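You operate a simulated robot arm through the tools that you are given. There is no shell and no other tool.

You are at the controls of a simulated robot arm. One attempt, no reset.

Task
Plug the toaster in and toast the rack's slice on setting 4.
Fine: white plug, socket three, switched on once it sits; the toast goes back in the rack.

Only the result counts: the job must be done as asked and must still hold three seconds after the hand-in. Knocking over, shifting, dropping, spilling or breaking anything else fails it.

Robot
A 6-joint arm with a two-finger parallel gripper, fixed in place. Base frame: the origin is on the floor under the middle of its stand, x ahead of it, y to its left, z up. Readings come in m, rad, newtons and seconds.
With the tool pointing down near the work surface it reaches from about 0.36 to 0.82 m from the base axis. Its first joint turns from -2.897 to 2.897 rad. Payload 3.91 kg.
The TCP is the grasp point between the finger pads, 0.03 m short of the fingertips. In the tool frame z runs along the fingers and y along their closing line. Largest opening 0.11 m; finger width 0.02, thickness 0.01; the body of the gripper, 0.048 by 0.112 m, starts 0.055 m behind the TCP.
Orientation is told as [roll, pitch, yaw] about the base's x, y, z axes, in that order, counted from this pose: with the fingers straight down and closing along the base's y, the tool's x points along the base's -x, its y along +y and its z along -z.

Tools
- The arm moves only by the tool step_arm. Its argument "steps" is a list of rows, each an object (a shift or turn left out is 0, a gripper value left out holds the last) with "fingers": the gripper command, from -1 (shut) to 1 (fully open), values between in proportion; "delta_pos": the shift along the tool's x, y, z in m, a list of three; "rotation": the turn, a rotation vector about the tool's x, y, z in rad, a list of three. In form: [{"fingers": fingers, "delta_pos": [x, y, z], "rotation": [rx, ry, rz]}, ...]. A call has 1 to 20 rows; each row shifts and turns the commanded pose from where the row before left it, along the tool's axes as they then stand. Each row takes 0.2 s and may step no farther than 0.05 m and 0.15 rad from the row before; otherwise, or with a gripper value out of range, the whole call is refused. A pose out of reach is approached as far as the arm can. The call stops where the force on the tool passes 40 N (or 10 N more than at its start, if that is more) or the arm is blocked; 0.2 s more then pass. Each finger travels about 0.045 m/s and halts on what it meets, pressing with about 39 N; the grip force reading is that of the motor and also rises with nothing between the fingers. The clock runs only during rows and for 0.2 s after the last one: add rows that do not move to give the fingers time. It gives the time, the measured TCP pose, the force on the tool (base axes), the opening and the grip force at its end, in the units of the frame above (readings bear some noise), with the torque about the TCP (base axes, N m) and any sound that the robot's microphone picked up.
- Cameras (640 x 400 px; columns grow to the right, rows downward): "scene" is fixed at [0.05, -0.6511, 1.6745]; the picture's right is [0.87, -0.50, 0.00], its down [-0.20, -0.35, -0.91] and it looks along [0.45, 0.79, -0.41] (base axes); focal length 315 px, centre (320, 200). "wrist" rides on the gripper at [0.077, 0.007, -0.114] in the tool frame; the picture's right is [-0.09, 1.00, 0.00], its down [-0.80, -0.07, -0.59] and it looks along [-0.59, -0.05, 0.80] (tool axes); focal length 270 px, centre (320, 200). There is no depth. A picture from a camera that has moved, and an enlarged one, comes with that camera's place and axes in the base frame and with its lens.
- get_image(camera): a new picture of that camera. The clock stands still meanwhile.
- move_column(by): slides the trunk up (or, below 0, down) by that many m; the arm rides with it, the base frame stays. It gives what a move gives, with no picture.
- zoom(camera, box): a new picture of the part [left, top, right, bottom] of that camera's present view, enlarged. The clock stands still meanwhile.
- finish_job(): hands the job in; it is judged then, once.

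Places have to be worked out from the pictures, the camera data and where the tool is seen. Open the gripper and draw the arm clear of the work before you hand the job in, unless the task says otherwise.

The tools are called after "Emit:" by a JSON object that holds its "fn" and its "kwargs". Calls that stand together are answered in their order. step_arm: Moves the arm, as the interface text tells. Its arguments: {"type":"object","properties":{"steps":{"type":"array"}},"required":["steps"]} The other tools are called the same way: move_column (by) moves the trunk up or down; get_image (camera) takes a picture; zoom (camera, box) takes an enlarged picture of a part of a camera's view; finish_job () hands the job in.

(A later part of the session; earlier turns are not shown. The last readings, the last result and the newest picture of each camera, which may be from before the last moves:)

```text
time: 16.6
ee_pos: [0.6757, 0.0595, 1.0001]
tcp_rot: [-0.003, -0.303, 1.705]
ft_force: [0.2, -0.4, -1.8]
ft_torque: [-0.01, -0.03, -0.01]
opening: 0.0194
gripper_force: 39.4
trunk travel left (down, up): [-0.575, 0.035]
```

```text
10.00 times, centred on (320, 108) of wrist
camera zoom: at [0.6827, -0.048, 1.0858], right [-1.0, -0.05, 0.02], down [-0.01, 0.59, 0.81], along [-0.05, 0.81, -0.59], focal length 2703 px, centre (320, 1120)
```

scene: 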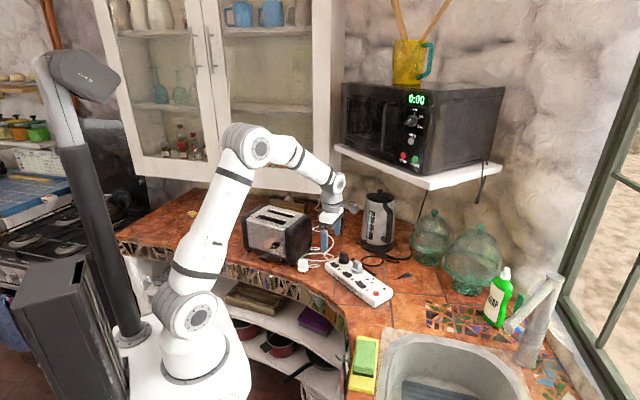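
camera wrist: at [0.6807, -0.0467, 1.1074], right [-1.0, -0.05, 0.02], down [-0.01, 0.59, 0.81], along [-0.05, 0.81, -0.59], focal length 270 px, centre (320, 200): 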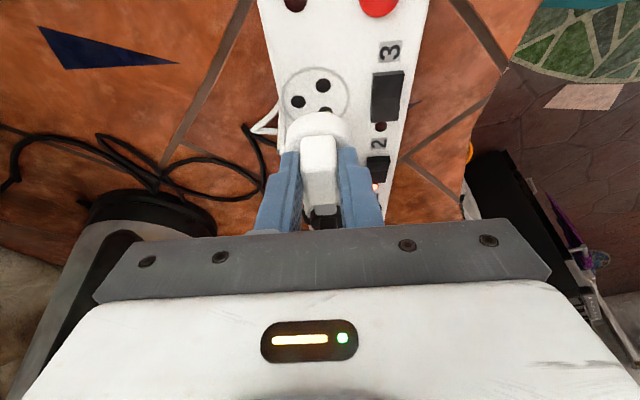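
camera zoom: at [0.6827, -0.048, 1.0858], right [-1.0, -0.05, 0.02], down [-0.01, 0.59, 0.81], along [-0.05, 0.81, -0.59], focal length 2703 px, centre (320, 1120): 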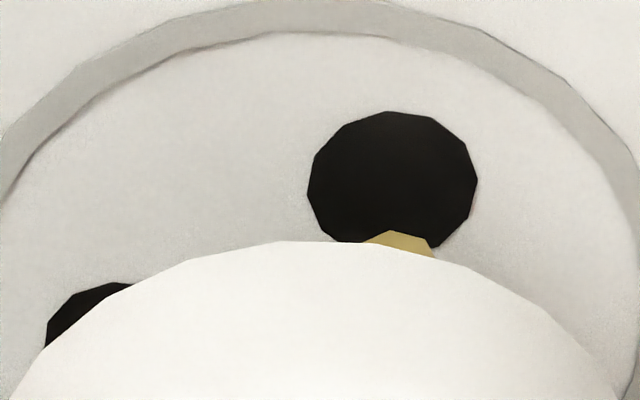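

Pin and hole are aligned within about half a millimetre (hole clearance ~2.4 mm). I push straight down 14 mm in small steps and watch the force.

Emit:
{"fn": "step_arm", "kwargs": {"steps": [{"delta_pos": [0.00119, 0, 0.00382]}, {"delta_pos": [0.00119, 0, 0.00382]}, {"delta_pos": [0.00119, 0, 0.00382]}, {}]}}

Emit:
{"fn": "zoom", "kwargs": {"camera": "scene", "box": [360, 255, 400, 295]}}

```text
time: 17.6
ee_pos: [0.6764, 0.059, 0.9881]
tcp_rot: [-0.004, -0.301, 1.705]
ft_force: [0.5, -0.1, 0.2]
ft_torque: [0.01, -0.01, 0.02]
opening: 0.0193
gripper_force: 38.9
trunk travel left (down, up): [-0.575, 0.035]
```

```text
10.00 times, centred on (380, 275) of scene
camera zoom: at [0.05, -0.6511, 1.6745], right [0.87, -0.5, 0.0], down [-0.2, -0.35, -0.91], along [0.45, 0.79, -0.41], focal length 3151 px, centre (-280, -550)
```

zoom: 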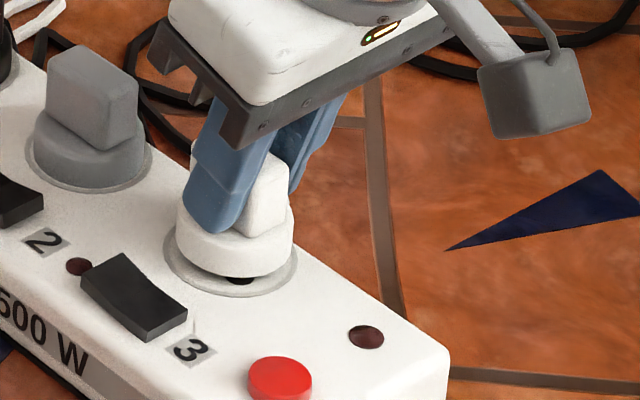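

No resistance so far and the pins appear to be entering. I continue down gently in 2–3 mm steps.

Emit:
{"fn": "step_arm", "kwargs": {"steps": [{"delta_pos": [0.00089, 0, 0.00287]}, {"delta_pos": [0.00059, 0, 0.00191]}, {}]}}

Emit:
{"fn": "zoom", "kwargs": {"camera": "scene", "box": [360, 255, 400, 295]}}

```text
time: 18.4
ee_pos: [0.6764, 0.0578, 0.9806]
tcp_rot: [-0.005, -0.302, 1.706]
ft_force: [0.5, -0.6, 1.5]
ft_torque: [0.0, 0.06, 0.01]
opening: 0.0192
gripper_force: 38.9
trunk travel left (down, up): [-0.575, 0.035]
```

```text
10.00 times, centred on (380, 275) of scene
camera zoom: at [0.05, -0.6511, 1.6745], right [0.87, -0.5, 0.0], down [-0.2, -0.35, -0.91], along [0.45, 0.79, -0.41], focal length 3151 px, centre (-280, -550)
```

zoom: 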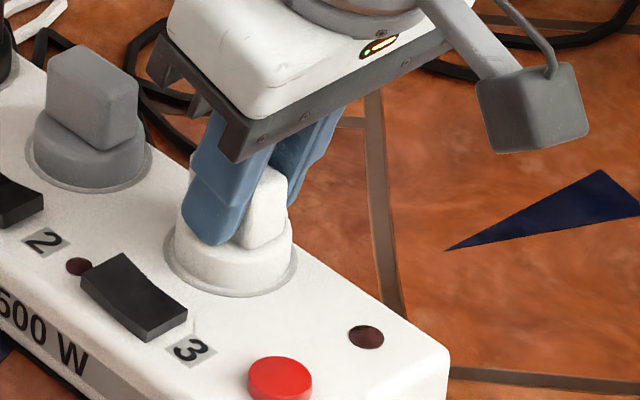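

The flange appears to rest within the socket ring. I press a little further to confirm it is fully seated.

Emit:
{"fn": "step_arm", "kwargs": {"steps": [{"delta_pos": [0.00045, 0, 0.00143]}, {"delta_pos": [0.00045, 0, 0.00143]}, {}]}}

Emit:
{"fn": "zoom", "kwargs": {"camera": "scene", "box": [360, 255, 400, 295]}}

```text
time: 19.2
ee_pos: [0.676, 0.0588, 0.981]
tcp_rot: [-0.012, -0.303, 1.705]
ft_force: [1.3, 1.0, 24.5]
ft_torque: [0.02, 0.3, -0.02]
opening: 0.0193
gripper_force: 39.4
trunk travel left (down, up): [-0.575, 0.035]
```

```text
10.00 times, centred on (380, 275) of scene
camera zoom: at [0.05, -0.6511, 1.6745], right [0.87, -0.5, 0.0], down [-0.2, -0.35, -0.91], along [0.45, 0.79, -0.41], focal length 3151 px, centre (-280, -550)
```

zoom: 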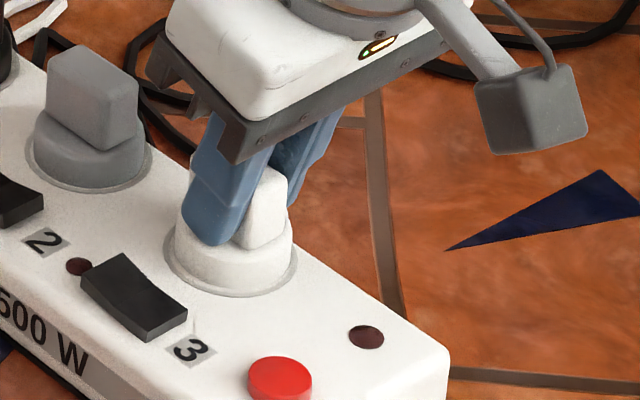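

The plug is seated (24 N reaction at z≈0.981). I ease off 2 mm, open the fingers a little and withdraw along the tool axis.

Emit:
{"fn": "step_arm", "kwargs": {"steps": [{"delta_pos": [-0.0007, 0, -0.0024]}, {"fingers": -0.35}, {}, {"delta_pos": [0, 0, -0.02]}, {"delta_pos": [0, 0, -0.03]}, {"delta_pos": [0, 0, -0.04]}, {}]}}

Emit:
{"fn": "get_image", "kwargs": {"camera": "wrist"}}

Emit:
{"fn": "zoom", "kwargs": {"camera": "scene", "box": [345, 240, 405, 300]}}

```text
time: 20.8
ee_pos: [0.6808, 0.0326, 1.0663]
tcp_rot: [-0.004, -0.302, 1.703]
ft_force: [0.1, 0.3, -0.9]
ft_torque: [-0.02, 0.0, 0.02]
opening: 0.0358
gripper_force: 0.0
trunk travel left (down, up): [-0.575, 0.035]
```

```text
taken
camera wrist: at [0.6879, -0.0746, 1.153], right [-1.0, -0.05, 0.02], down [-0.01, 0.59, 0.81], along [-0.05, 0.81, -0.59], focal length 270 px, centre (320, 200)
```

wrist: 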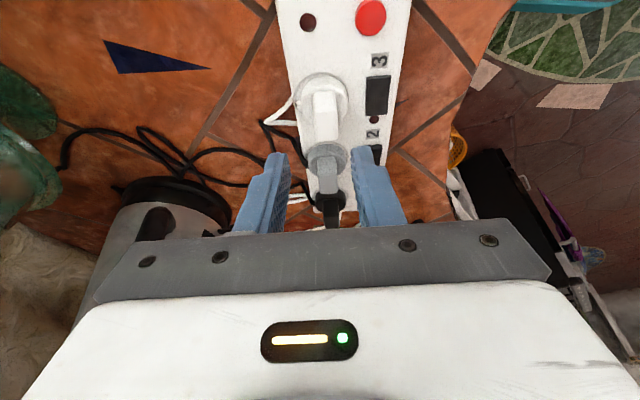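

```text
6.67 times, centred on (375, 270) of scene
camera zoom: at [0.05, -0.6511, 1.6745], right [0.87, -0.5, 0.0], down [-0.2, -0.35, -0.91], along [0.45, 0.79, -0.41], focal length 2101 px, centre (-47, -267)
```

zoom: 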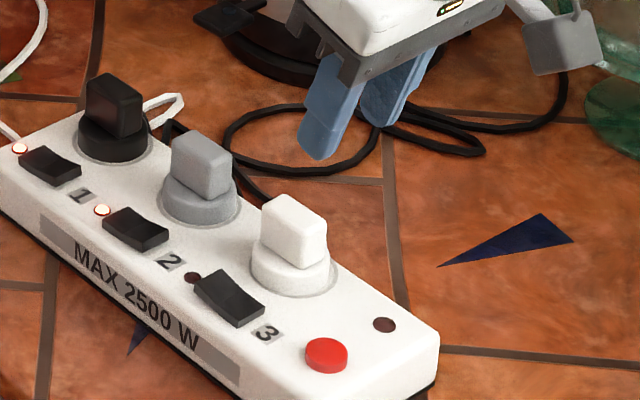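

The white plug sits just like its neighbours. Now I zoom in on the rocker switches to see which side must go down to switch on.

Emit:
{"fn": "zoom", "kwargs": {"camera": "scene", "box": [345, 255, 387, 290]}}

Emit:
{"fn": "zoom", "kwargs": {"camera": "wrist", "box": [300, 0, 420, 160]}}

```text
11.43 times, centred on (366, 272) of scene
camera zoom: at [0.05, -0.6511, 1.6745], right [0.87, -0.5, 0.0], down [-0.2, -0.35, -0.91], along [0.45, 0.79, -0.41], focal length 3601 px, centre (-206, -629)
```

zoom: 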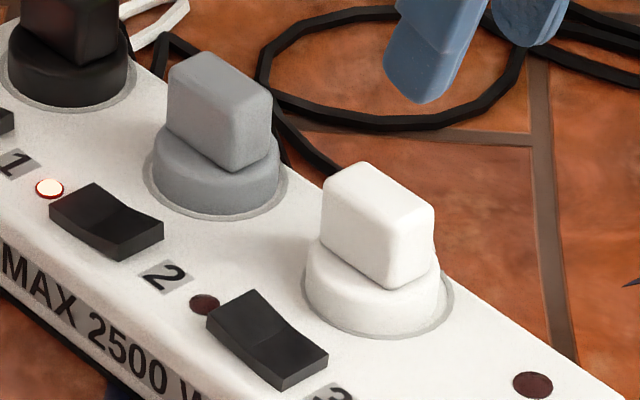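

```text
2.50 times, centred on (360, 80) of wrist
camera zoom: at [0.6879, -0.0746, 1.153], right [-1.0, -0.05, 0.02], down [-0.01, 0.59, 0.81], along [-0.05, 0.81, -0.59], focal length 676 px, centre (220, 500)
```

zoom: 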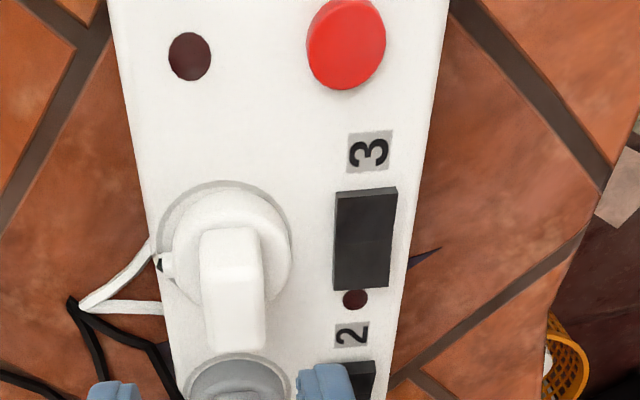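

Emit:
{"fn": "zoom", "kwargs": {"camera": "scene", "box": [347, 268, 369, 284]}}

Emit:
{"fn": "zoom", "kwargs": {"camera": "scene", "box": [360, 276, 386, 294]}}

```text
16.00 times, centred on (358, 276) of scene
camera zoom: at [0.05, -0.6511, 1.6745], right [0.87, -0.5, 0.0], down [-0.2, -0.35, -0.91], along [0.45, 0.79, -0.41], focal length 5041 px, centre (-288, -1016)
```

zoom: 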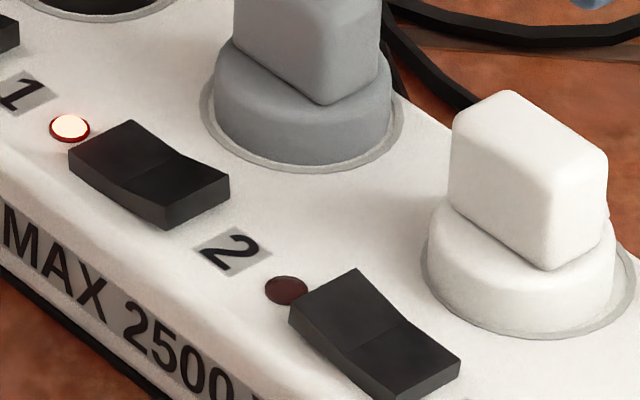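

```text
16.00 times, centred on (373, 285) of scene
camera zoom: at [0.05, -0.6511, 1.6745], right [0.87, -0.5, 0.0], down [-0.2, -0.35, -0.91], along [0.45, 0.79, -0.41], focal length 5041 px, centre (-528, -1160)
```

zoom: 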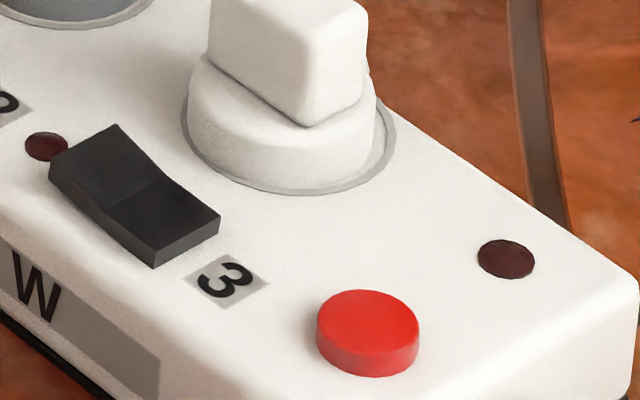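

For lit switch 2 the lamp-side half is down, while on switch 3 that half is raised, so I must press switch 3's lamp-side (+y) half, near (0.6245, 0.069). I straighten the hand, close the fingers and hover above it.

Emit:
{"fn": "step_arm", "kwargs": {"steps": [{"fingers": -1, "rotation": [0, 0.15, 0]}, {"rotation": [0, 0.15, 0]}, {"delta_pos": [-0.0218, 0.0255, 0]}, {"delta_pos": [-0.0218, 0.0255, 0]}, {"delta_pos": [0, 0, 0.038]}, {"delta_pos": [0, 0, 0.035]}, {}]}}

Emit:
{"fn": "get_image", "kwargs": {"camera": "wrist"}}

Emit:
{"fn": "zoom", "kwargs": {"camera": "scene", "box": [335, 240, 395, 300]}}

```text
time: 22.4
ee_pos: [0.6242, 0.0677, 0.9935]
tcp_rot: [-0.004, -0.004, 1.704]
ft_force: [0.6, 0.7, -0.8]
ft_torque: [0.03, 0.06, -0.01]
opening: 0.0
gripper_force: 38.0
trunk travel left (down, up): [-0.575, 0.035]
```

```text
taken
camera wrist: at [0.627, -0.0099, 1.1076], right [-1.0, -0.04, 0.0], down [-0.04, 0.8, 0.6], along [-0.02, 0.6, -0.8], focal length 270 px, centre (320, 200)
```

wrist: 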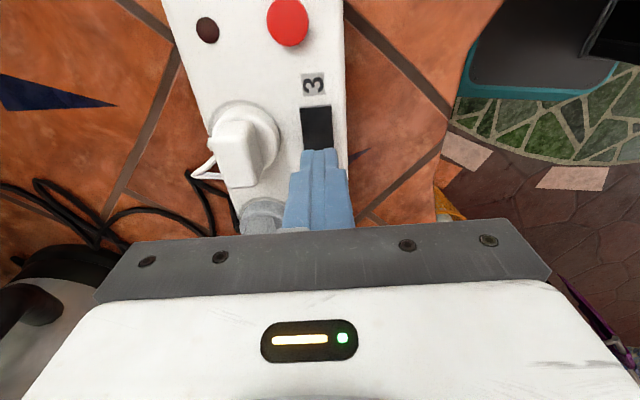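

```text
6.67 times, centred on (365, 270) of scene
camera zoom: at [0.05, -0.6511, 1.6745], right [0.87, -0.5, 0.0], down [-0.2, -0.35, -0.91], along [0.45, 0.79, -0.41], focal length 2101 px, centre (20, -267)
```

zoom: 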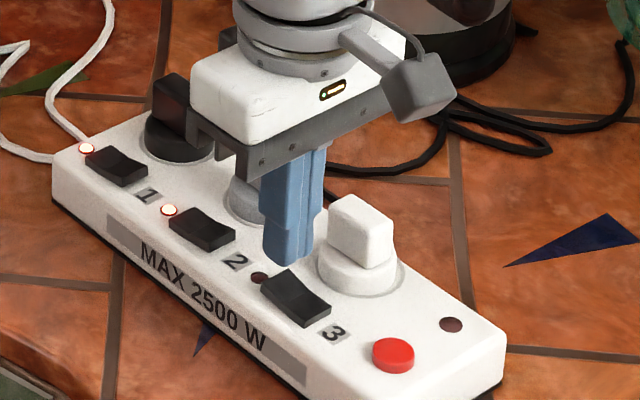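

The closed fingertips are right over the lamp-side half of switch 3. I press down in small steps and listen for a click.

Emit:
{"fn": "step_arm", "kwargs": {"steps": [{"delta_pos": [0, 0, 0.007]}, {"delta_pos": [0, 0, 0.004]}, {"delta_pos": [0, 0, 0.003]}, {"delta_pos": [0, 0, 0.003]}]}}

Emit:
{"fn": "zoom", "kwargs": {"camera": "scene", "box": [345, 255, 387, 295]}}

```text
time: 23.4
ee_pos: [0.6245, 0.068, 0.977]
tcp_rot: [-0.004, -0.005, 1.702]
ft_force: [-0.6, -0.2, 0.4]
ft_torque: [0.01, -0.01, 0.0]
opening: 0.0001
gripper_force: 37.4
trunk travel left (down, up): [-0.575, 0.035]
```

```text
10.00 times, centred on (366, 275) of scene
camera zoom: at [0.05, -0.6511, 1.6745], right [0.87, -0.5, 0.0], down [-0.2, -0.35, -0.91], along [0.45, 0.79, -0.41], focal length 3151 px, centre (-140, -550)
```

zoom: 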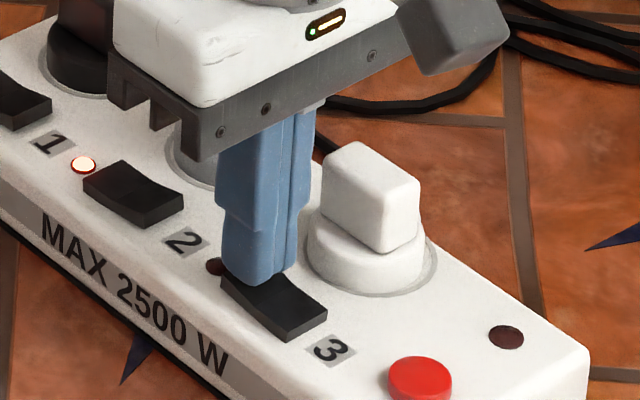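

Fingertips are at z≈0.947, still no contact force. I keep going down in 2 mm steps.

Emit:
{"fn": "step_arm", "kwargs": {"steps": [{"delta_pos": [0, 0, 0.002]}, {"delta_pos": [0, 0, 0.002]}, {"delta_pos": [0, 0, 0.002]}]}}

Emit:
{"fn": "zoom", "kwargs": {"camera": "scene", "box": [345, 255, 387, 295]}}

```text
time: 24.2
ee_pos: [0.6239, 0.0687, 0.9738]
tcp_rot: [-0.008, -0.002, 1.705]
ft_force: [-0.4, 0.5, 20.4]
ft_torque: [-0.18, 0.03, -0.02]
opening: 0.0002
gripper_force: 37.8
trunk travel left (down, up): [-0.575, 0.035]
```

```text
10.00 times, centred on (366, 275) of scene
camera zoom: at [0.05, -0.6511, 1.6745], right [0.87, -0.5, 0.0], down [-0.2, -0.35, -0.91], along [0.45, 0.79, -0.41], focal length 3151 px, centre (-140, -550)
```

zoom: 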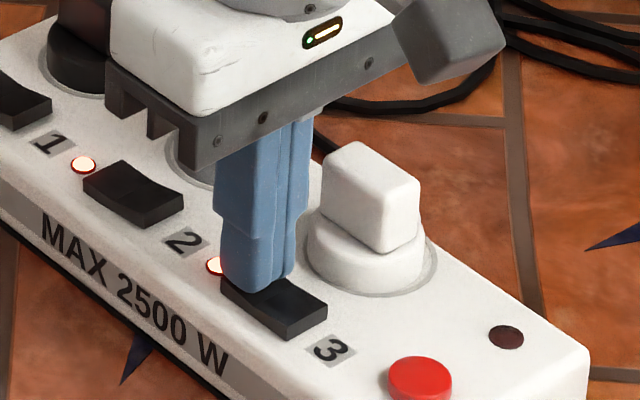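

Lamp 3 is lit, so the switch is on. I lift off and confirm it stays on.

Emit:
{"fn": "step_arm", "kwargs": {"steps": [{"delta_pos": [0, 0, -0.02]}, {"delta_pos": [0, 0, -0.04]}, {"delta_pos": [0, 0, -0.045]}, {}]}}

Emit:
{"fn": "zoom", "kwargs": {"camera": "scene", "box": [325, 245, 405, 305]}}

Emit:
{"fn": "get_image", "kwargs": {"camera": "scene"}}

```text
time: 25.2
ee_pos: [0.6241, 0.0677, 1.0751]
tcp_rot: [-0.004, -0.003, 1.704]
ft_force: [-0.1, -0.5, -0.2]
ft_torque: [-0.04, 0.0, -0.04]
opening: 0.0
gripper_force: 37.6
trunk travel left (down, up): [-0.575, 0.035]
```

```text
6.67 times, centred on (365, 275) of scene
camera zoom: at [0.05, -0.6511, 1.6745], right [0.87, -0.5, 0.0], down [-0.2, -0.35, -0.91], along [0.45, 0.79, -0.41], focal length 2101 px, centre (20, -300)
```

zoom: 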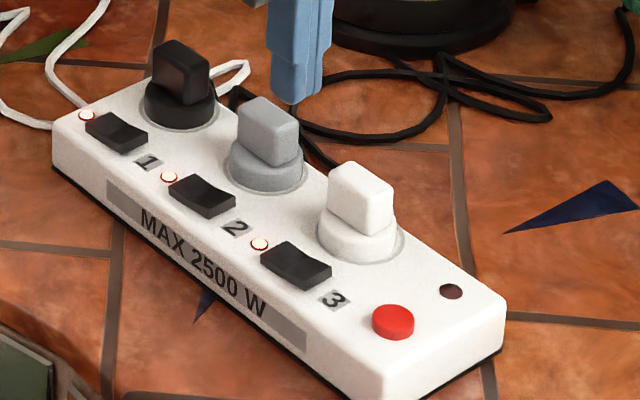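

```text
taken
```

scene: 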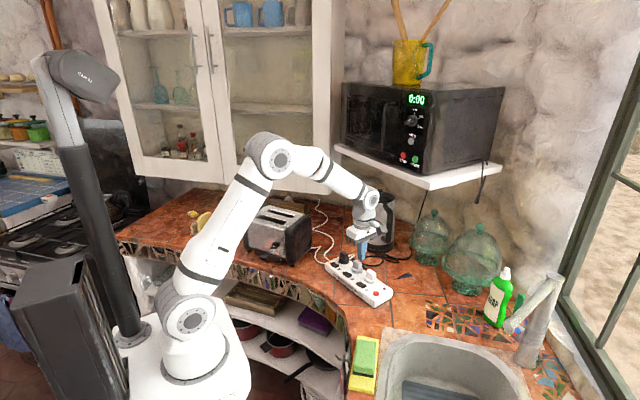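

All three lamps glow and the strip hasn't moved. Next is the dial: I swing the hand around to the front of the toaster, tilting the camera to look at the knob face-on with the fingers open.

Emit:
{"fn": "step_arm", "kwargs": {"steps": [{"fingers": 1, "rotation": [0, 0, 0.1429]}, {"rotation": [0, 0, 0.1429]}, {"rotation": [0, 0, 0.1429]}, {"rotation": [0, 0, 0.1429]}, {"rotation": [0, 0, 0.1429]}, {"rotation": [0, 0, 0.1429]}, {"rotation": [0, 0, 0.1429]}, {"rotation": [0, 0, 0.1429]}, {"delta_pos": [0.0139, 0.0453, -0.0006]}, {"delta_pos": [0.0139, 0.0453, -0.0006]}, {"delta_pos": [0.0139, 0.0453, -0.0006]}, {"delta_pos": [0.0139, 0.0453, -0.0006]}, {"delta_pos": [0.0139, 0.0453, -0.0006]}, {"delta_pos": [0.0139, 0.0453, -0.0006]}, {"delta_pos": [0.0139, 0.0453, -0.0006]}, {"delta_pos": [0.0139, 0.0453, -0.0006]}, {"rotation": [0, -0.15, 0]}, {"rotation": [0, -0.15, 0]}, {"rotation": [0, -0.15, 0]}, {"rotation": [0, -0.15, 0]}]}}

Emit:
{"fn": "get_image", "kwargs": {"camera": "wrist"}}

Emit:
{"fn": "get_image", "kwargs": {"camera": "scene"}}

```text
time: 29.4
ee_pos: [0.3354, 0.3164, 1.0796]
tcp_rot: [0.01, -0.598, 0.543]
ft_force: [0.0, 1.2, 0.5]
ft_torque: [-0.08, 0.05, 0.01]
opening: 0.1099
gripper_force: 0.0
trunk travel left (down, up): [-0.575, 0.035]
```

```text
taken
camera wrist: at [0.2235, 0.2549, 1.1313], right [-0.46, 0.89, 0.06], down [0.32, 0.1, 0.94], along [0.83, 0.45, -0.33], focal length 270 px, centre (320, 200)
```

wrist: 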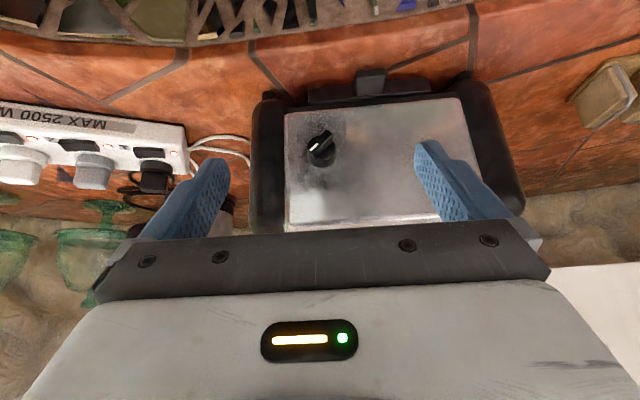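

```text
taken
```

scene: 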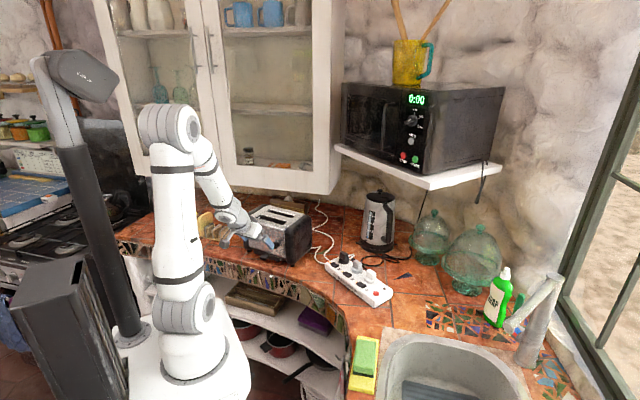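

I see the toaster face (upside-down in this view). I zoom in on the knob to read its pointer.

Emit:
{"fn": "zoom", "kwargs": {"camera": "wrist", "box": [285, 115, 365, 185]}}

Emit:
{"fn": "zoom", "kwargs": {"camera": "wrist", "box": [240, 60, 540, 240]}}

```text
5.71 times, centred on (325, 150) of wrist
camera zoom: at [0.2235, 0.2549, 1.1313], right [-0.46, 0.89, 0.06], down [0.32, 0.1, 0.94], along [0.83, 0.45, -0.33], focal length 1544 px, centre (291, 486)
```

zoom: 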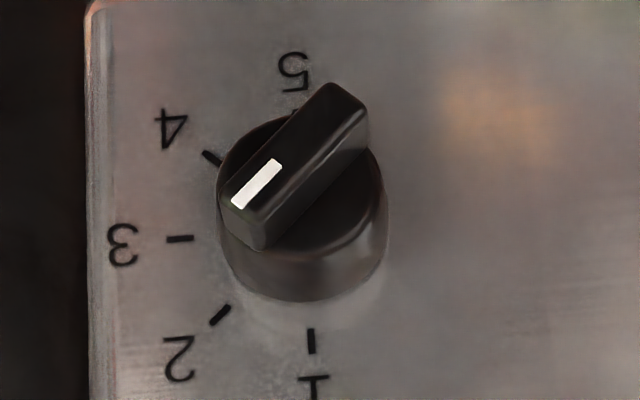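

```text
2.13 times, centred on (390, 150) of wrist
camera zoom: at [0.2235, 0.2549, 1.1313], right [-0.46, 0.89, 0.06], down [0.32, 0.1, 0.94], along [0.83, 0.45, -0.33], focal length 577 px, centre (171, 307)
```

zoom: 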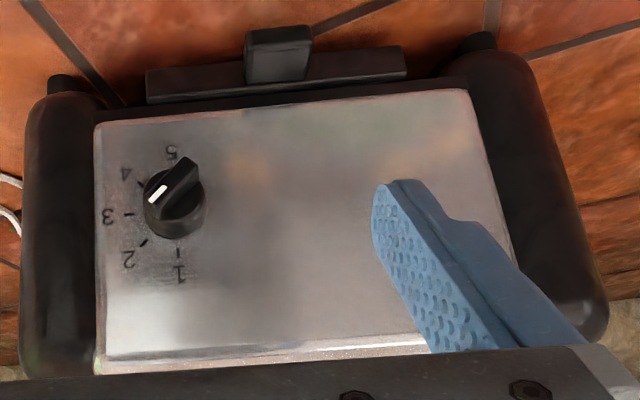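

The pointer's white mark is at setting 2 (ridge at ~45°), so it needs a 90° clockwise turn to 4. I bring the tool horizontal, pointing into the face, then roll 45° so the fingers straddle the ridge.

Emit:
{"fn": "step_arm", "kwargs": {"steps": [{"rotation": [0, -0.1387, 0]}, {"rotation": [0, -0.1387, 0]}, {"rotation": [0, -0.1387, 0]}, {"rotation": [0, -0.1387, 0]}, {"rotation": [0, -0.1387, 0]}, {"rotation": [0, -0.1387, 0]}, {"rotation": [0, -0.1387, 0]}, {}]}}

Emit:
{"fn": "get_image", "kwargs": {"camera": "wrist"}}

Emit:
{"fn": "get_image", "kwargs": {"camera": "scene"}}

```text
time: 31.2
ee_pos: [0.3527, 0.3768, 1.1521]
tcp_rot: [-1.502, -1.554, 2.058]
ft_force: [0.2, 0.0, -0.2]
ft_torque: [0.0, -0.04, 0.0]
opening: 0.11
gripper_force: 0.0
out of reach, approached as far as the arm can: row 2, 3, 4, 5, 6, 7
trunk travel left (down, up): [-0.575, 0.035]
```

```text
taken
camera wrist: at [0.2514, 0.3227, 1.0746], right [-0.53, 0.85, 0.07], down [-0.47, -0.36, 0.8], along [0.71, 0.39, 0.59], focal length 270 px, centre (320, 200)
```

wrist: 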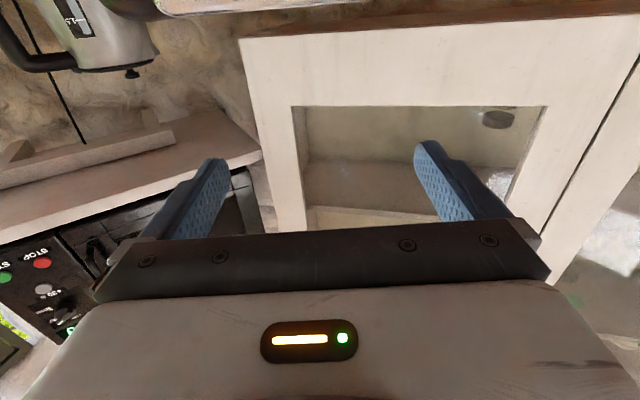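

```text
taken
```

scene: 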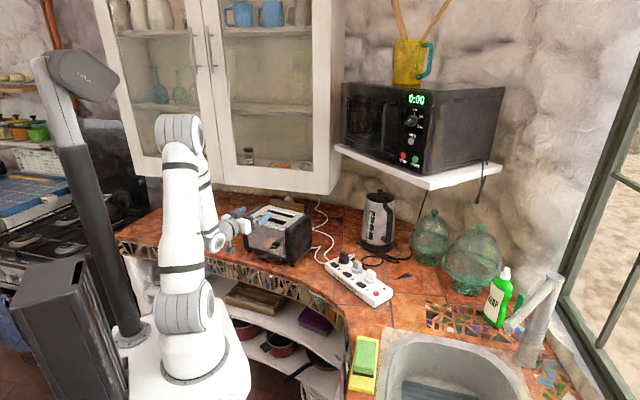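

With the column high the arm is too folded for a horizontal tool this close. I raise the hand straight up to z≈1.38 so I can then lower the trunk, which unfolds the arm for this pose.

Emit:
{"fn": "step_arm", "kwargs": {"steps": [{"delta_pos": [-0.05, 0, 0]}, {"delta_pos": [-0.05, 0, 0]}, {"delta_pos": [-0.05, 0, 0]}, {"delta_pos": [-0.05, 0, 0]}, {"delta_pos": [-0.05, 0, 0]}, {"delta_pos": [-0.05, 0, 0]}, {}]}}

Emit:
{"fn": "get_image", "kwargs": {"camera": "scene"}}

```text
time: 32.8
ee_pos: [0.3497, 0.3782, 1.4519]
tcp_rot: [2.991, -1.565, -2.432]
ft_force: [0.4, 0.9, -0.8]
ft_torque: [0.01, 0.01, 0.02]
opening: 0.11
gripper_force: 0.1
trunk travel left (down, up): [-0.575, 0.035]
```

```text
taken
```

scene: 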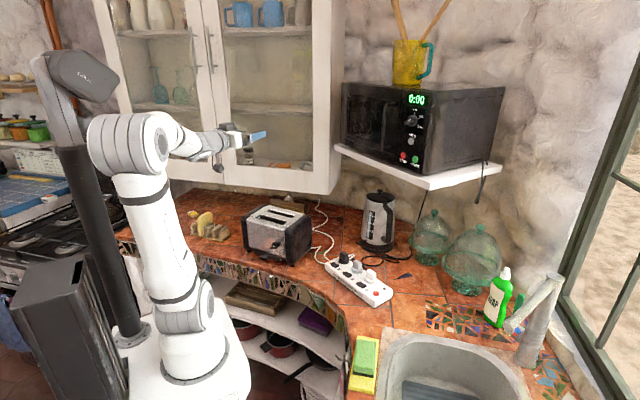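

The hand is at z≈1.45 with the tool horizontal. I step back from the face by 40 mm, shift sideways in line with the dial, then lower the trunk by 0.35 m.

Emit:
{"fn": "step_arm", "kwargs": {"steps": [{"delta_pos": [0, -0.0235, -0.02]}, {"delta_pos": [0, -0.0235, -0.02]}, {}]}}

Emit:
{"fn": "move_column", "kwargs": {"by": -0.2}}

Emit:
{"fn": "get_image", "kwargs": {"camera": "scene"}}

Emit:
{"fn": "get_image", "kwargs": {"camera": "wrist"}}

```text
time: 33.6
ee_pos: [0.3424, 0.3176, 1.4493]
tcp_rot: [3.128, -1.566, -2.566]
ft_force: [-0.9, 0.0, -0.2]
ft_torque: [0.01, 0.0, 0.03]
opening: 0.11
gripper_force: 0.0
trunk travel left (down, up): [-0.575, 0.035]
```

```text
time: 35.8
ee_pos: [0.3424, 0.3176, 1.2498]
tcp_rot: [2.994, -1.565, -2.434]
ft_force: [-0.2, -0.3, -0.9]
ft_torque: [-0.03, 0.01, 0.03]
opening: 0.1099
gripper_force: 0.0
trunk travel left (down, up): [-0.375, 0.235]
```

```text
taken
```

scene: 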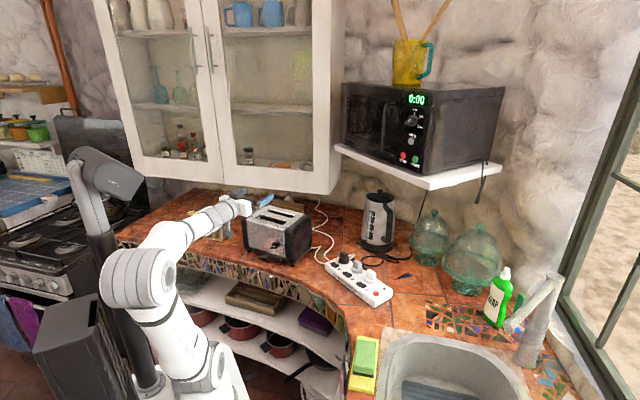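

```text
taken
camera wrist: at [0.2413, 0.2627, 1.1723], right [-0.53, 0.84, 0.09], down [-0.47, -0.38, 0.8], along [0.71, 0.38, 0.6], focal length 270 px, centre (320, 200)
```

wrist: 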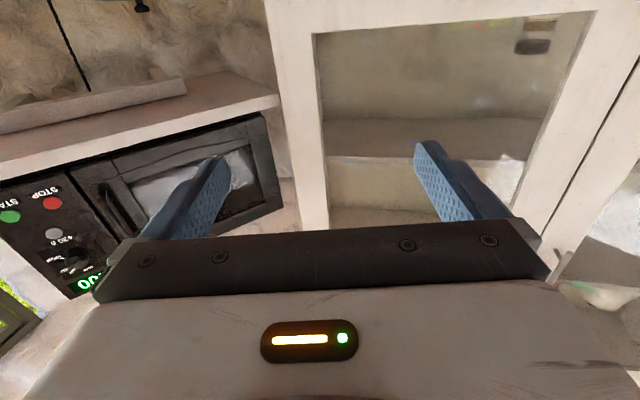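

Column is down 0.2 m without trouble. I lower it another 0.15 m, putting the hand at z≈1.10.

Emit:
{"fn": "move_column", "kwargs": {"by": -0.15}}

Emit:
{"fn": "get_image", "kwargs": {"camera": "scene"}}

Emit:
{"fn": "get_image", "kwargs": {"camera": "wrist"}}

```text
time: 37.5
ee_pos: [0.3412, 0.3172, 1.0997]
tcp_rot: [2.995, -1.567, -2.433]
ft_force: [0.4, -0.1, -0.4]
ft_torque: [-0.02, -0.01, 0.01]
opening: 0.11
gripper_force: 0.1
trunk travel left (down, up): [-0.225, 0.385]
```

```text
taken
```

scene: 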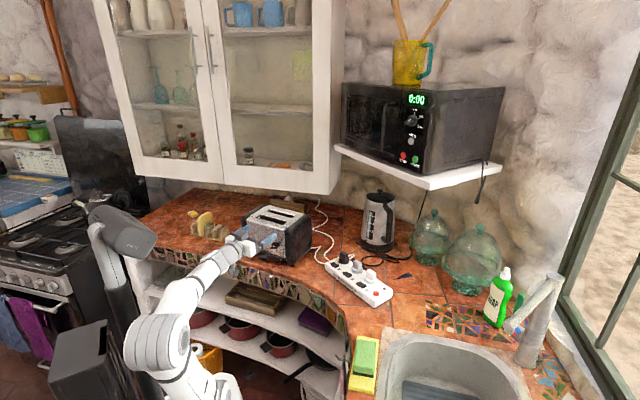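

```text
taken
camera wrist: at [0.2414, 0.2627, 1.0223], right [-0.53, 0.84, 0.09], down [-0.47, -0.38, 0.8], along [0.71, 0.38, 0.6], focal length 270 px, centre (320, 200)
```

wrist: 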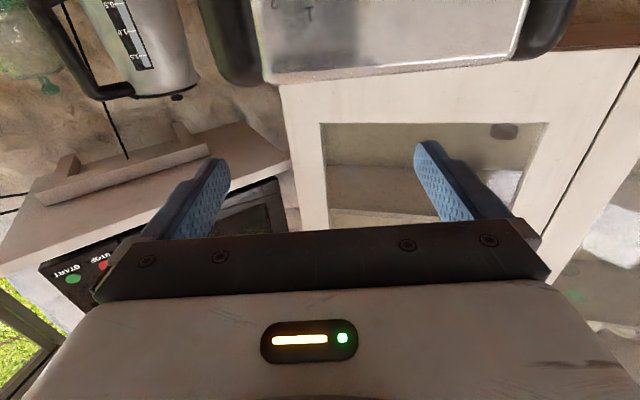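

The arm is comfortably unfolded now. I lower the hand to the knob's height (z≈1.0), still ~45 mm short of the knob.

Emit:
{"fn": "step_arm", "kwargs": {"steps": [{"delta_pos": [0.05, 0, 0]}, {"delta_pos": [0.05, 0, 0]}, {}]}}

Emit:
{"fn": "get_image", "kwargs": {"camera": "wrist"}}

Emit:
{"fn": "zoom", "kwargs": {"camera": "scene", "box": [200, 190, 330, 280]}}

```text
time: 38.3
ee_pos: [0.3405, 0.3184, 0.9985]
tcp_rot: [2.915, -1.566, -2.356]
ft_force: [0.5, 0.3, -0.4]
ft_torque: [-0.01, 0.03, -0.02]
opening: 0.1098
gripper_force: 0.1
trunk travel left (down, up): [-0.225, 0.385]
```

```text
taken
camera wrist: at [0.24, 0.2642, 0.9208], right [-0.53, 0.84, 0.09], down [-0.47, -0.38, 0.8], along [0.71, 0.38, 0.6], focal length 270 px, centre (320, 200)
```

wrist: 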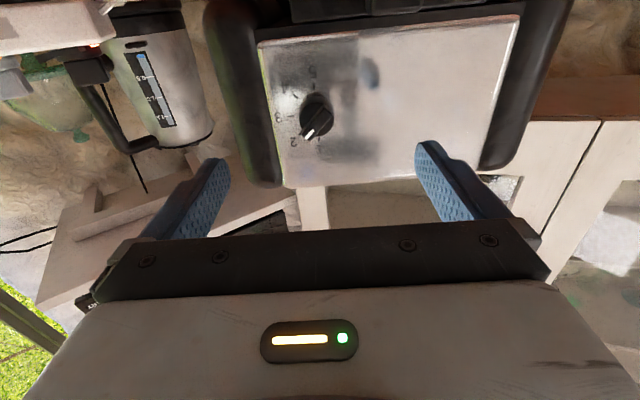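

```text
4.44 times, centred on (265, 235) of scene
camera zoom: at [0.05, -0.6511, 1.6745], right [0.87, -0.5, 0.0], down [-0.2, -0.35, -0.91], along [0.45, 0.79, -0.41], focal length 1400 px, centre (564, 44)
```

zoom: 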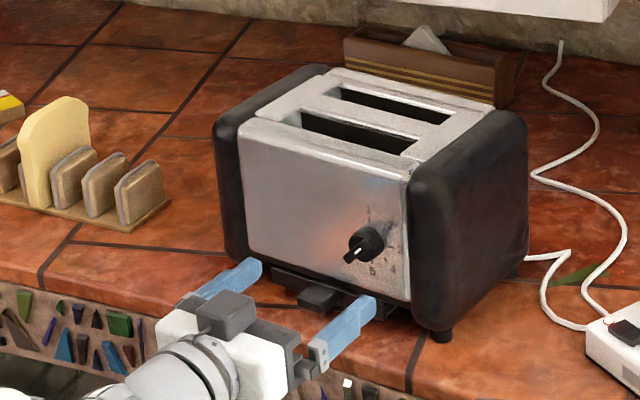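

Now the knob is well in view. I zoom in to measure its centre and ridge angle in the tool frame.

Emit:
{"fn": "zoom", "kwargs": {"camera": "wrist", "box": [270, 60, 370, 160]}}

```text
4.00 times, centred on (320, 110) of wrist
camera zoom: at [0.24, 0.2642, 0.9208], right [-0.53, 0.84, 0.09], down [-0.47, -0.38, 0.8], along [0.71, 0.38, 0.6], focal length 1081 px, centre (320, 560)
```

zoom: 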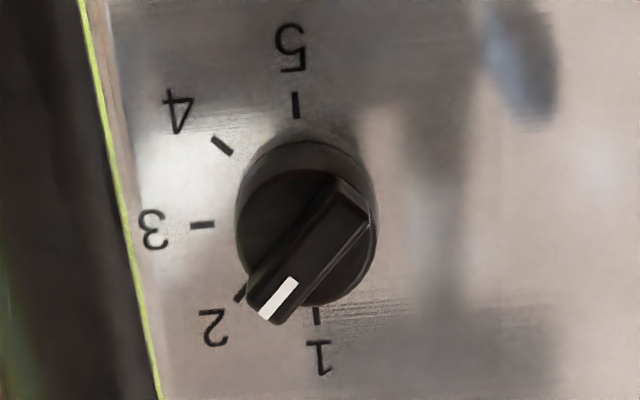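

The pointer is exactly at 45° (setting 2); the ridge is ~27×6×7.5 mm and its axis lies 4.7 mm below and 1.8 mm to the side of the tool axis. I roll +45°, narrow the fingers to ~30 mm, correct the offset and approach 25 mm.

Emit:
{"fn": "step_arm", "kwargs": {"steps": [{"fingers": -0.45, "rotation": [0, 0, 0.1309]}, {"rotation": [0, 0, 0.1309]}, {"rotation": [0, 0, 0.1309]}, {"rotation": [0, 0, 0.1309]}, {"rotation": [0, 0, 0.1309]}, {"rotation": [0, 0, 0.1309]}, {"delta_pos": [0.00205, -0.0046, 0.012]}, {"delta_pos": [0, 0, 0.013]}, {}]}}

Emit:
{"fn": "get_image", "kwargs": {"camera": "wrist"}}

Emit:
{"fn": "zoom", "kwargs": {"camera": "scene", "box": [220, 200, 320, 270]}}

```text
time: 40.3
ee_pos: [0.3149, 0.3297, 1.0609]
tcp_rot: [1.57, -0.788, -1.014]
ft_force: [-0.9, 0.4, 0.1]
ft_torque: [0.0, 0.01, -0.02]
opening: 0.0303
gripper_force: 0.1
out of reach, approached as far as the arm can: row 4, 5, 6, 7, 8
trunk travel left (down, up): [-0.225, 0.385]
```

```text
taken
camera wrist: at [0.1869, 0.3197, 1.011], right [-0.34, 0.55, 0.77], down [-0.18, -0.84, 0.52], along [0.92, 0.04, 0.38], focal length 270 px, centre (320, 200)
```

wrist: 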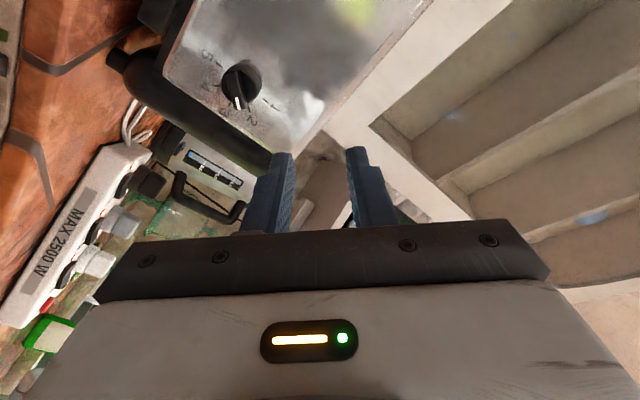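

```text
5.71 times, centred on (270, 235) of scene
camera zoom: at [0.05, -0.6511, 1.6745], right [0.87, -0.5, 0.0], down [-0.2, -0.35, -0.91], along [0.45, 0.79, -0.41], focal length 1800 px, centre (606, 0)
```

zoom: 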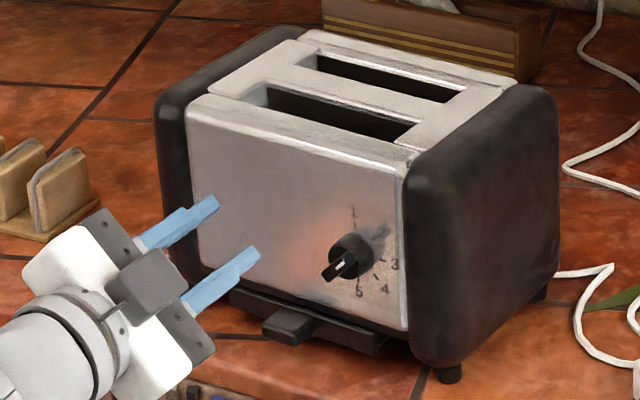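

Rolling positive runs into a wrist limit (the position drifted back, safely). I'll use the mirrored grip instead: roll the other way by about −185° so the hand ends at −135° from the upright pose.

Emit:
{"fn": "step_arm", "kwargs": {"steps": [{"rotation": [0, 0, -0.15]}, {"rotation": [0, 0, -0.15]}, {"rotation": [0, 0, -0.15]}, {"rotation": [0, 0, -0.15]}, {"rotation": [0, 0, -0.15]}, {"rotation": [0, 0, -0.15]}, {"rotation": [0, 0, -0.15]}, {"rotation": [0, 0, -0.15]}, {"rotation": [0, 0, -0.15]}, {"rotation": [0, 0, -0.15]}, {"rotation": [0, 0, -0.15]}, {"rotation": [0, 0, -0.15]}, {"rotation": [0, 0, -0.15]}, {"rotation": [0, 0, -0.15]}, {"rotation": [0, 0, -0.15]}, {"rotation": [0, 0, -0.15]}, {"rotation": [0, 0, -0.15]}, {"rotation": [0, 0, -0.15]}, {}]}}

Emit:
{"fn": "get_image", "kwargs": {"camera": "wrist"}}

Emit:
{"fn": "zoom", "kwargs": {"camera": "scene", "box": [160, 170, 340, 290]}}

```text
time: 44.3
ee_pos: [0.3158, 0.3289, 1.0594]
tcp_rot: [-1.575, 0.343, 2.129]
ft_force: [0.4, 0.0, -0.1]
ft_torque: [0.02, 0.02, 0.0]
opening: 0.0301
gripper_force: 0.1
trunk travel left (down, up): [-0.225, 0.385]
```

```text
taken
camera wrist: at [0.2577, 0.2048, 1.0788], right [0.14, -0.21, -0.97], down [-0.92, 0.34, -0.21], along [0.38, 0.91, -0.15], focal length 270 px, centre (320, 200)
```

wrist: 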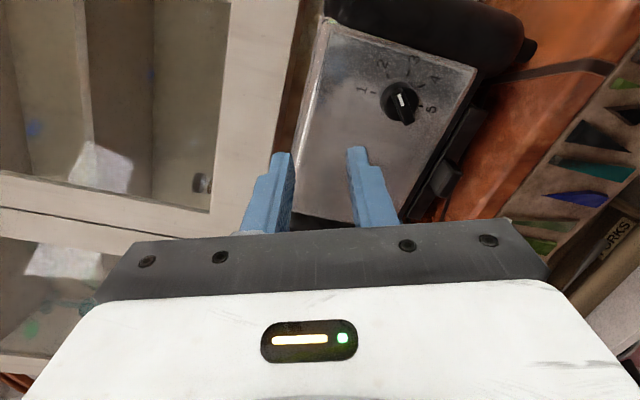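

```text
3.33 times, centred on (250, 230) of scene
camera zoom: at [0.05, -0.6511, 1.6745], right [0.87, -0.5, 0.0], down [-0.2, -0.35, -0.91], along [0.45, 0.79, -0.41], focal length 1050 px, centre (553, 100)
```

zoom: 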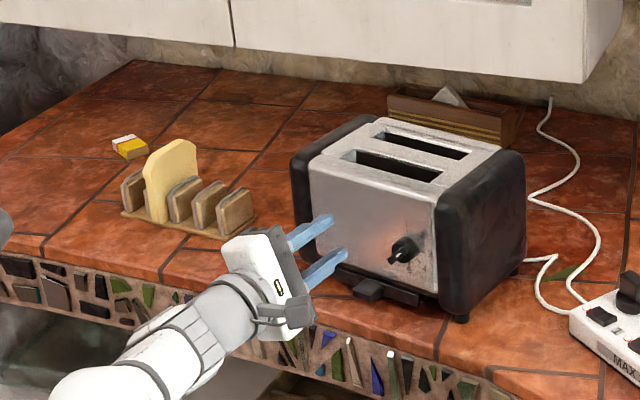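

The mirrored roll works with no limit: tool x now sits at 70°, needing another −25°. I finish the roll, then move down and sideways onto the knob axis, stopping ~40 mm short.

Emit:
{"fn": "step_arm", "kwargs": {"steps": [{"rotation": [0, 0, -0.1453]}, {"rotation": [0, 0, -0.1453]}, {"rotation": [0, 0, -0.1453]}, {"delta_pos": [-0.0148, 0.0316, 0.005]}, {"delta_pos": [-0.0148, 0.0316, 0.005]}, {"delta_pos": [0, 0, 0.015]}, {}]}}

Emit:
{"fn": "get_image", "kwargs": {"camera": "wrist"}}

Emit:
{"fn": "zoom", "kwargs": {"camera": "wrist", "box": [260, 70, 380, 170]}}

```text
time: 45.9
ee_pos: [0.3485, 0.325, 0.9938]
tcp_rot: [-1.577, 0.78, 2.126]
ft_force: [0.6, 0.1, 0.6]
ft_torque: [0.03, 0.0, 0.04]
opening: 0.0301
gripper_force: 0.1
trunk travel left (down, up): [-0.225, 0.385]
```

```text
taken
camera wrist: at [0.2835, 0.2129, 1.0426], right [0.34, -0.54, -0.77], down [-0.83, 0.21, -0.51], along [0.44, 0.82, -0.37], focal length 270 px, centre (320, 200)
```

wrist: 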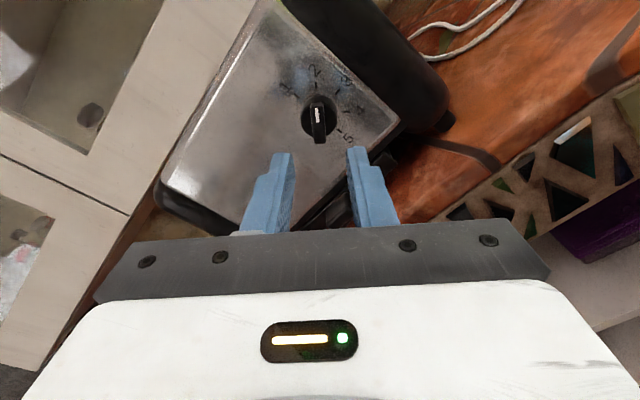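

```text
4.00 times, centred on (320, 120) of wrist
camera zoom: at [0.2835, 0.2129, 1.0426], right [0.34, -0.54, -0.77], down [-0.83, 0.21, -0.51], along [0.44, 0.82, -0.37], focal length 1081 px, centre (320, 520)
```

zoom: 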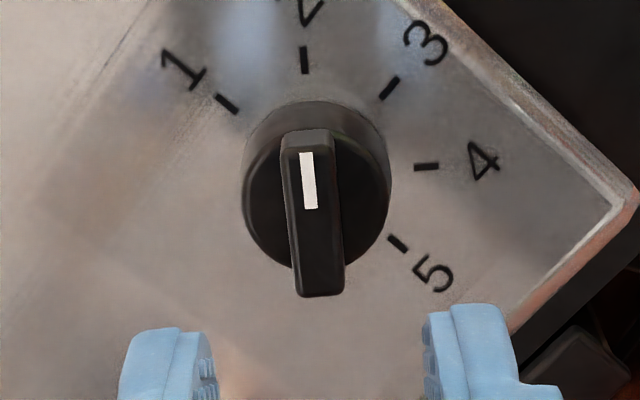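

Ridge and fingers are aligned; combining both views puts the knob axis 4 mm along tool x and the ridge top ~80 mm ahead of the TCP. I shift onto the axis and approach 40 mm, then re-check.

Emit:
{"fn": "step_arm", "kwargs": {"steps": [{"delta_pos": [0.0041, -0.0005, 0.02]}, {"delta_pos": [0, 0, 0.02]}, {}]}}

Emit:
{"fn": "get_image", "kwargs": {"camera": "wrist"}}

Emit:
{"fn": "zoom", "kwargs": {"camera": "wrist", "box": [260, 100, 380, 200]}}

Emit:
{"fn": "zoom", "kwargs": {"camera": "scene", "box": [240, 210, 310, 265]}}

```text
time: 46.7
ee_pos: [0.3841, 0.3411, 0.9955]
tcp_rot: [-1.578, 0.778, 2.126]
ft_force: [0.3, 0.0, 0.3]
ft_torque: [0.03, -0.02, 0.01]
opening: 0.0304
gripper_force: 0.1
trunk travel left (down, up): [-0.225, 0.385]
```

```text
taken
camera wrist: at [0.3186, 0.2303, 1.0448], right [0.34, -0.54, -0.77], down [-0.83, 0.21, -0.51], along [0.44, 0.82, -0.37], focal length 270 px, centre (320, 200)
```

wrist: 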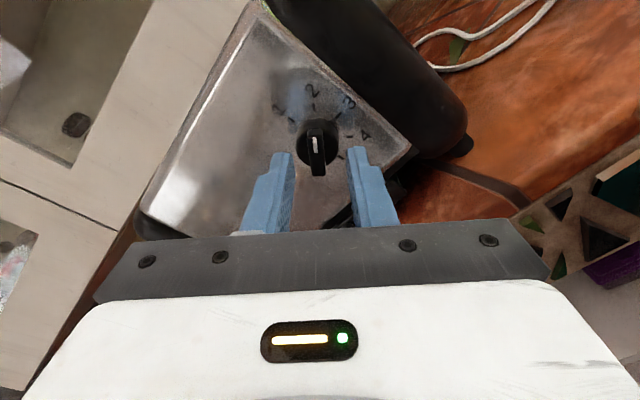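

```text
4.00 times, centred on (320, 150) of wrist
camera zoom: at [0.3186, 0.2303, 1.0448], right [0.34, -0.54, -0.77], down [-0.83, 0.21, -0.51], along [0.44, 0.82, -0.37], focal length 1081 px, centre (320, 400)
```

zoom: 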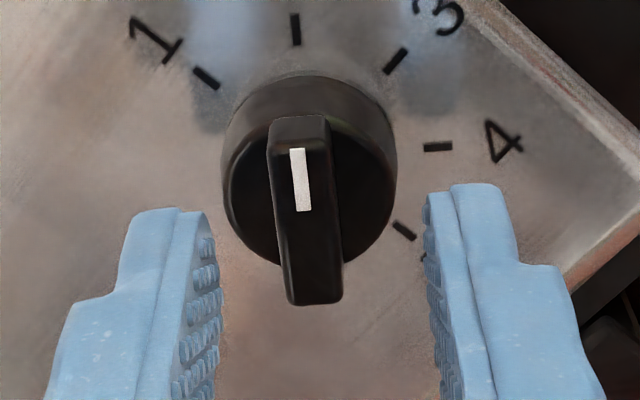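

```text
7.27 times, centred on (275, 238) of scene
camera zoom: at [0.05, -0.6511, 1.6745], right [0.87, -0.5, 0.0], down [-0.2, -0.35, -0.91], along [0.45, 0.79, -0.41], focal length 2292 px, centre (647, -73)
```

zoom: 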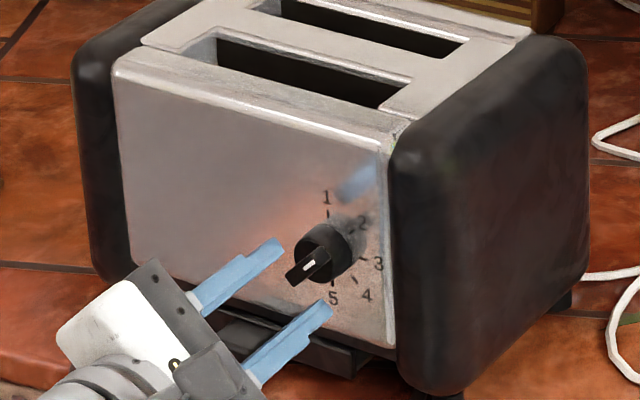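

The knob axis is now ~1.8 mm off to tool −y, with the ridge top ~41 mm ahead (tips reach 30 mm). I correct sideways and advance 16 mm so the tips overlap the ridge without touching the disc.

Emit:
{"fn": "step_arm", "kwargs": {"steps": [{"delta_pos": [0, -0.0018, 0.008]}, {"delta_pos": [0, 0, 0.008]}, {}]}}

Emit:
{"fn": "zoom", "kwargs": {"camera": "wrist", "box": [260, 110, 380, 210]}}

Emit:
{"fn": "zoom", "kwargs": {"camera": "scene", "box": [255, 225, 305, 265]}}

```text
time: 47.5
ee_pos: [0.3982, 0.3512, 0.998]
tcp_rot: [-1.578, 0.779, 2.125]
ft_force: [0.6, -0.6, -0.6]
ft_torque: [-0.01, -0.02, -0.03]
opening: 0.0303
gripper_force: 0.1
trunk travel left (down, up): [-0.225, 0.385]
```

```text
4.00 times, centred on (320, 160) of wrist
camera zoom: at [0.3325, 0.24, 1.0474], right [0.34, -0.54, -0.77], down [-0.83, 0.21, -0.51], along [0.44, 0.82, -0.37], focal length 1081 px, centre (320, 360)
```

zoom: 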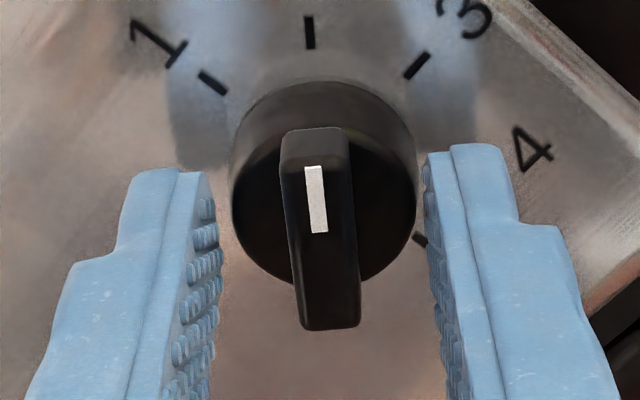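

```text
10.00 times, centred on (280, 245) of scene
camera zoom: at [0.05, -0.6511, 1.6745], right [0.87, -0.5, 0.0], down [-0.2, -0.35, -0.91], along [0.45, 0.79, -0.41], focal length 3151 px, centre (720, -250)
```

zoom: 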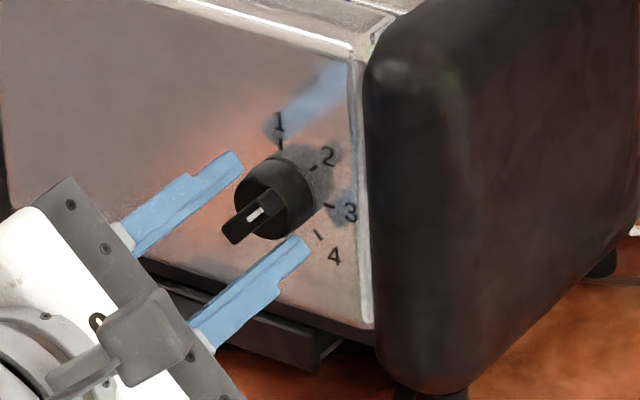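

Centred on the ridge, with the tips overlapping it by ~6 mm. I make a 1 mm correction and close the fingers on the ridge.

Emit:
{"fn": "step_arm", "kwargs": {"steps": [{"delta_pos": [-0.0009, 0.0002, 0.001]}, {"fingers": -1}, {}, {}, {}]}}

Emit:
{"fn": "zoom", "kwargs": {"camera": "wrist", "box": [260, 110, 380, 210]}}

Emit:
{"fn": "zoom", "kwargs": {"camera": "scene", "box": [255, 225, 305, 265]}}

```text
time: 48.7
ee_pos: [0.4005, 0.3511, 0.9984]
tcp_rot: [-1.576, 0.777, 2.127]
ft_force: [1.2, -1.0, -0.9]
ft_torque: [-0.01, -0.02, -0.02]
opening: 0.0276
gripper_force: 39.0
trunk travel left (down, up): [-0.225, 0.385]
```

```text
4.00 times, centred on (320, 160) of wrist
camera zoom: at [0.3329, 0.2407, 1.0465], right [0.34, -0.54, -0.77], down [-0.83, 0.21, -0.51], along [0.44, 0.82, -0.37], focal length 1081 px, centre (320, 360)
```

zoom: 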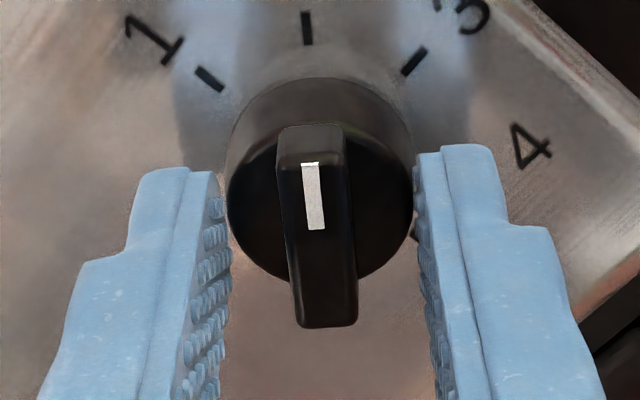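

```text
10.00 times, centred on (280, 245) of scene
camera zoom: at [0.05, -0.6511, 1.6745], right [0.87, -0.5, 0.0], down [-0.2, -0.35, -0.91], along [0.45, 0.79, -0.41], focal length 3151 px, centre (720, -250)
```

zoom: 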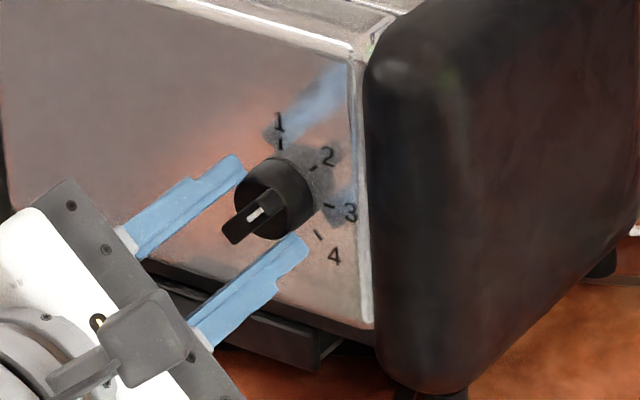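

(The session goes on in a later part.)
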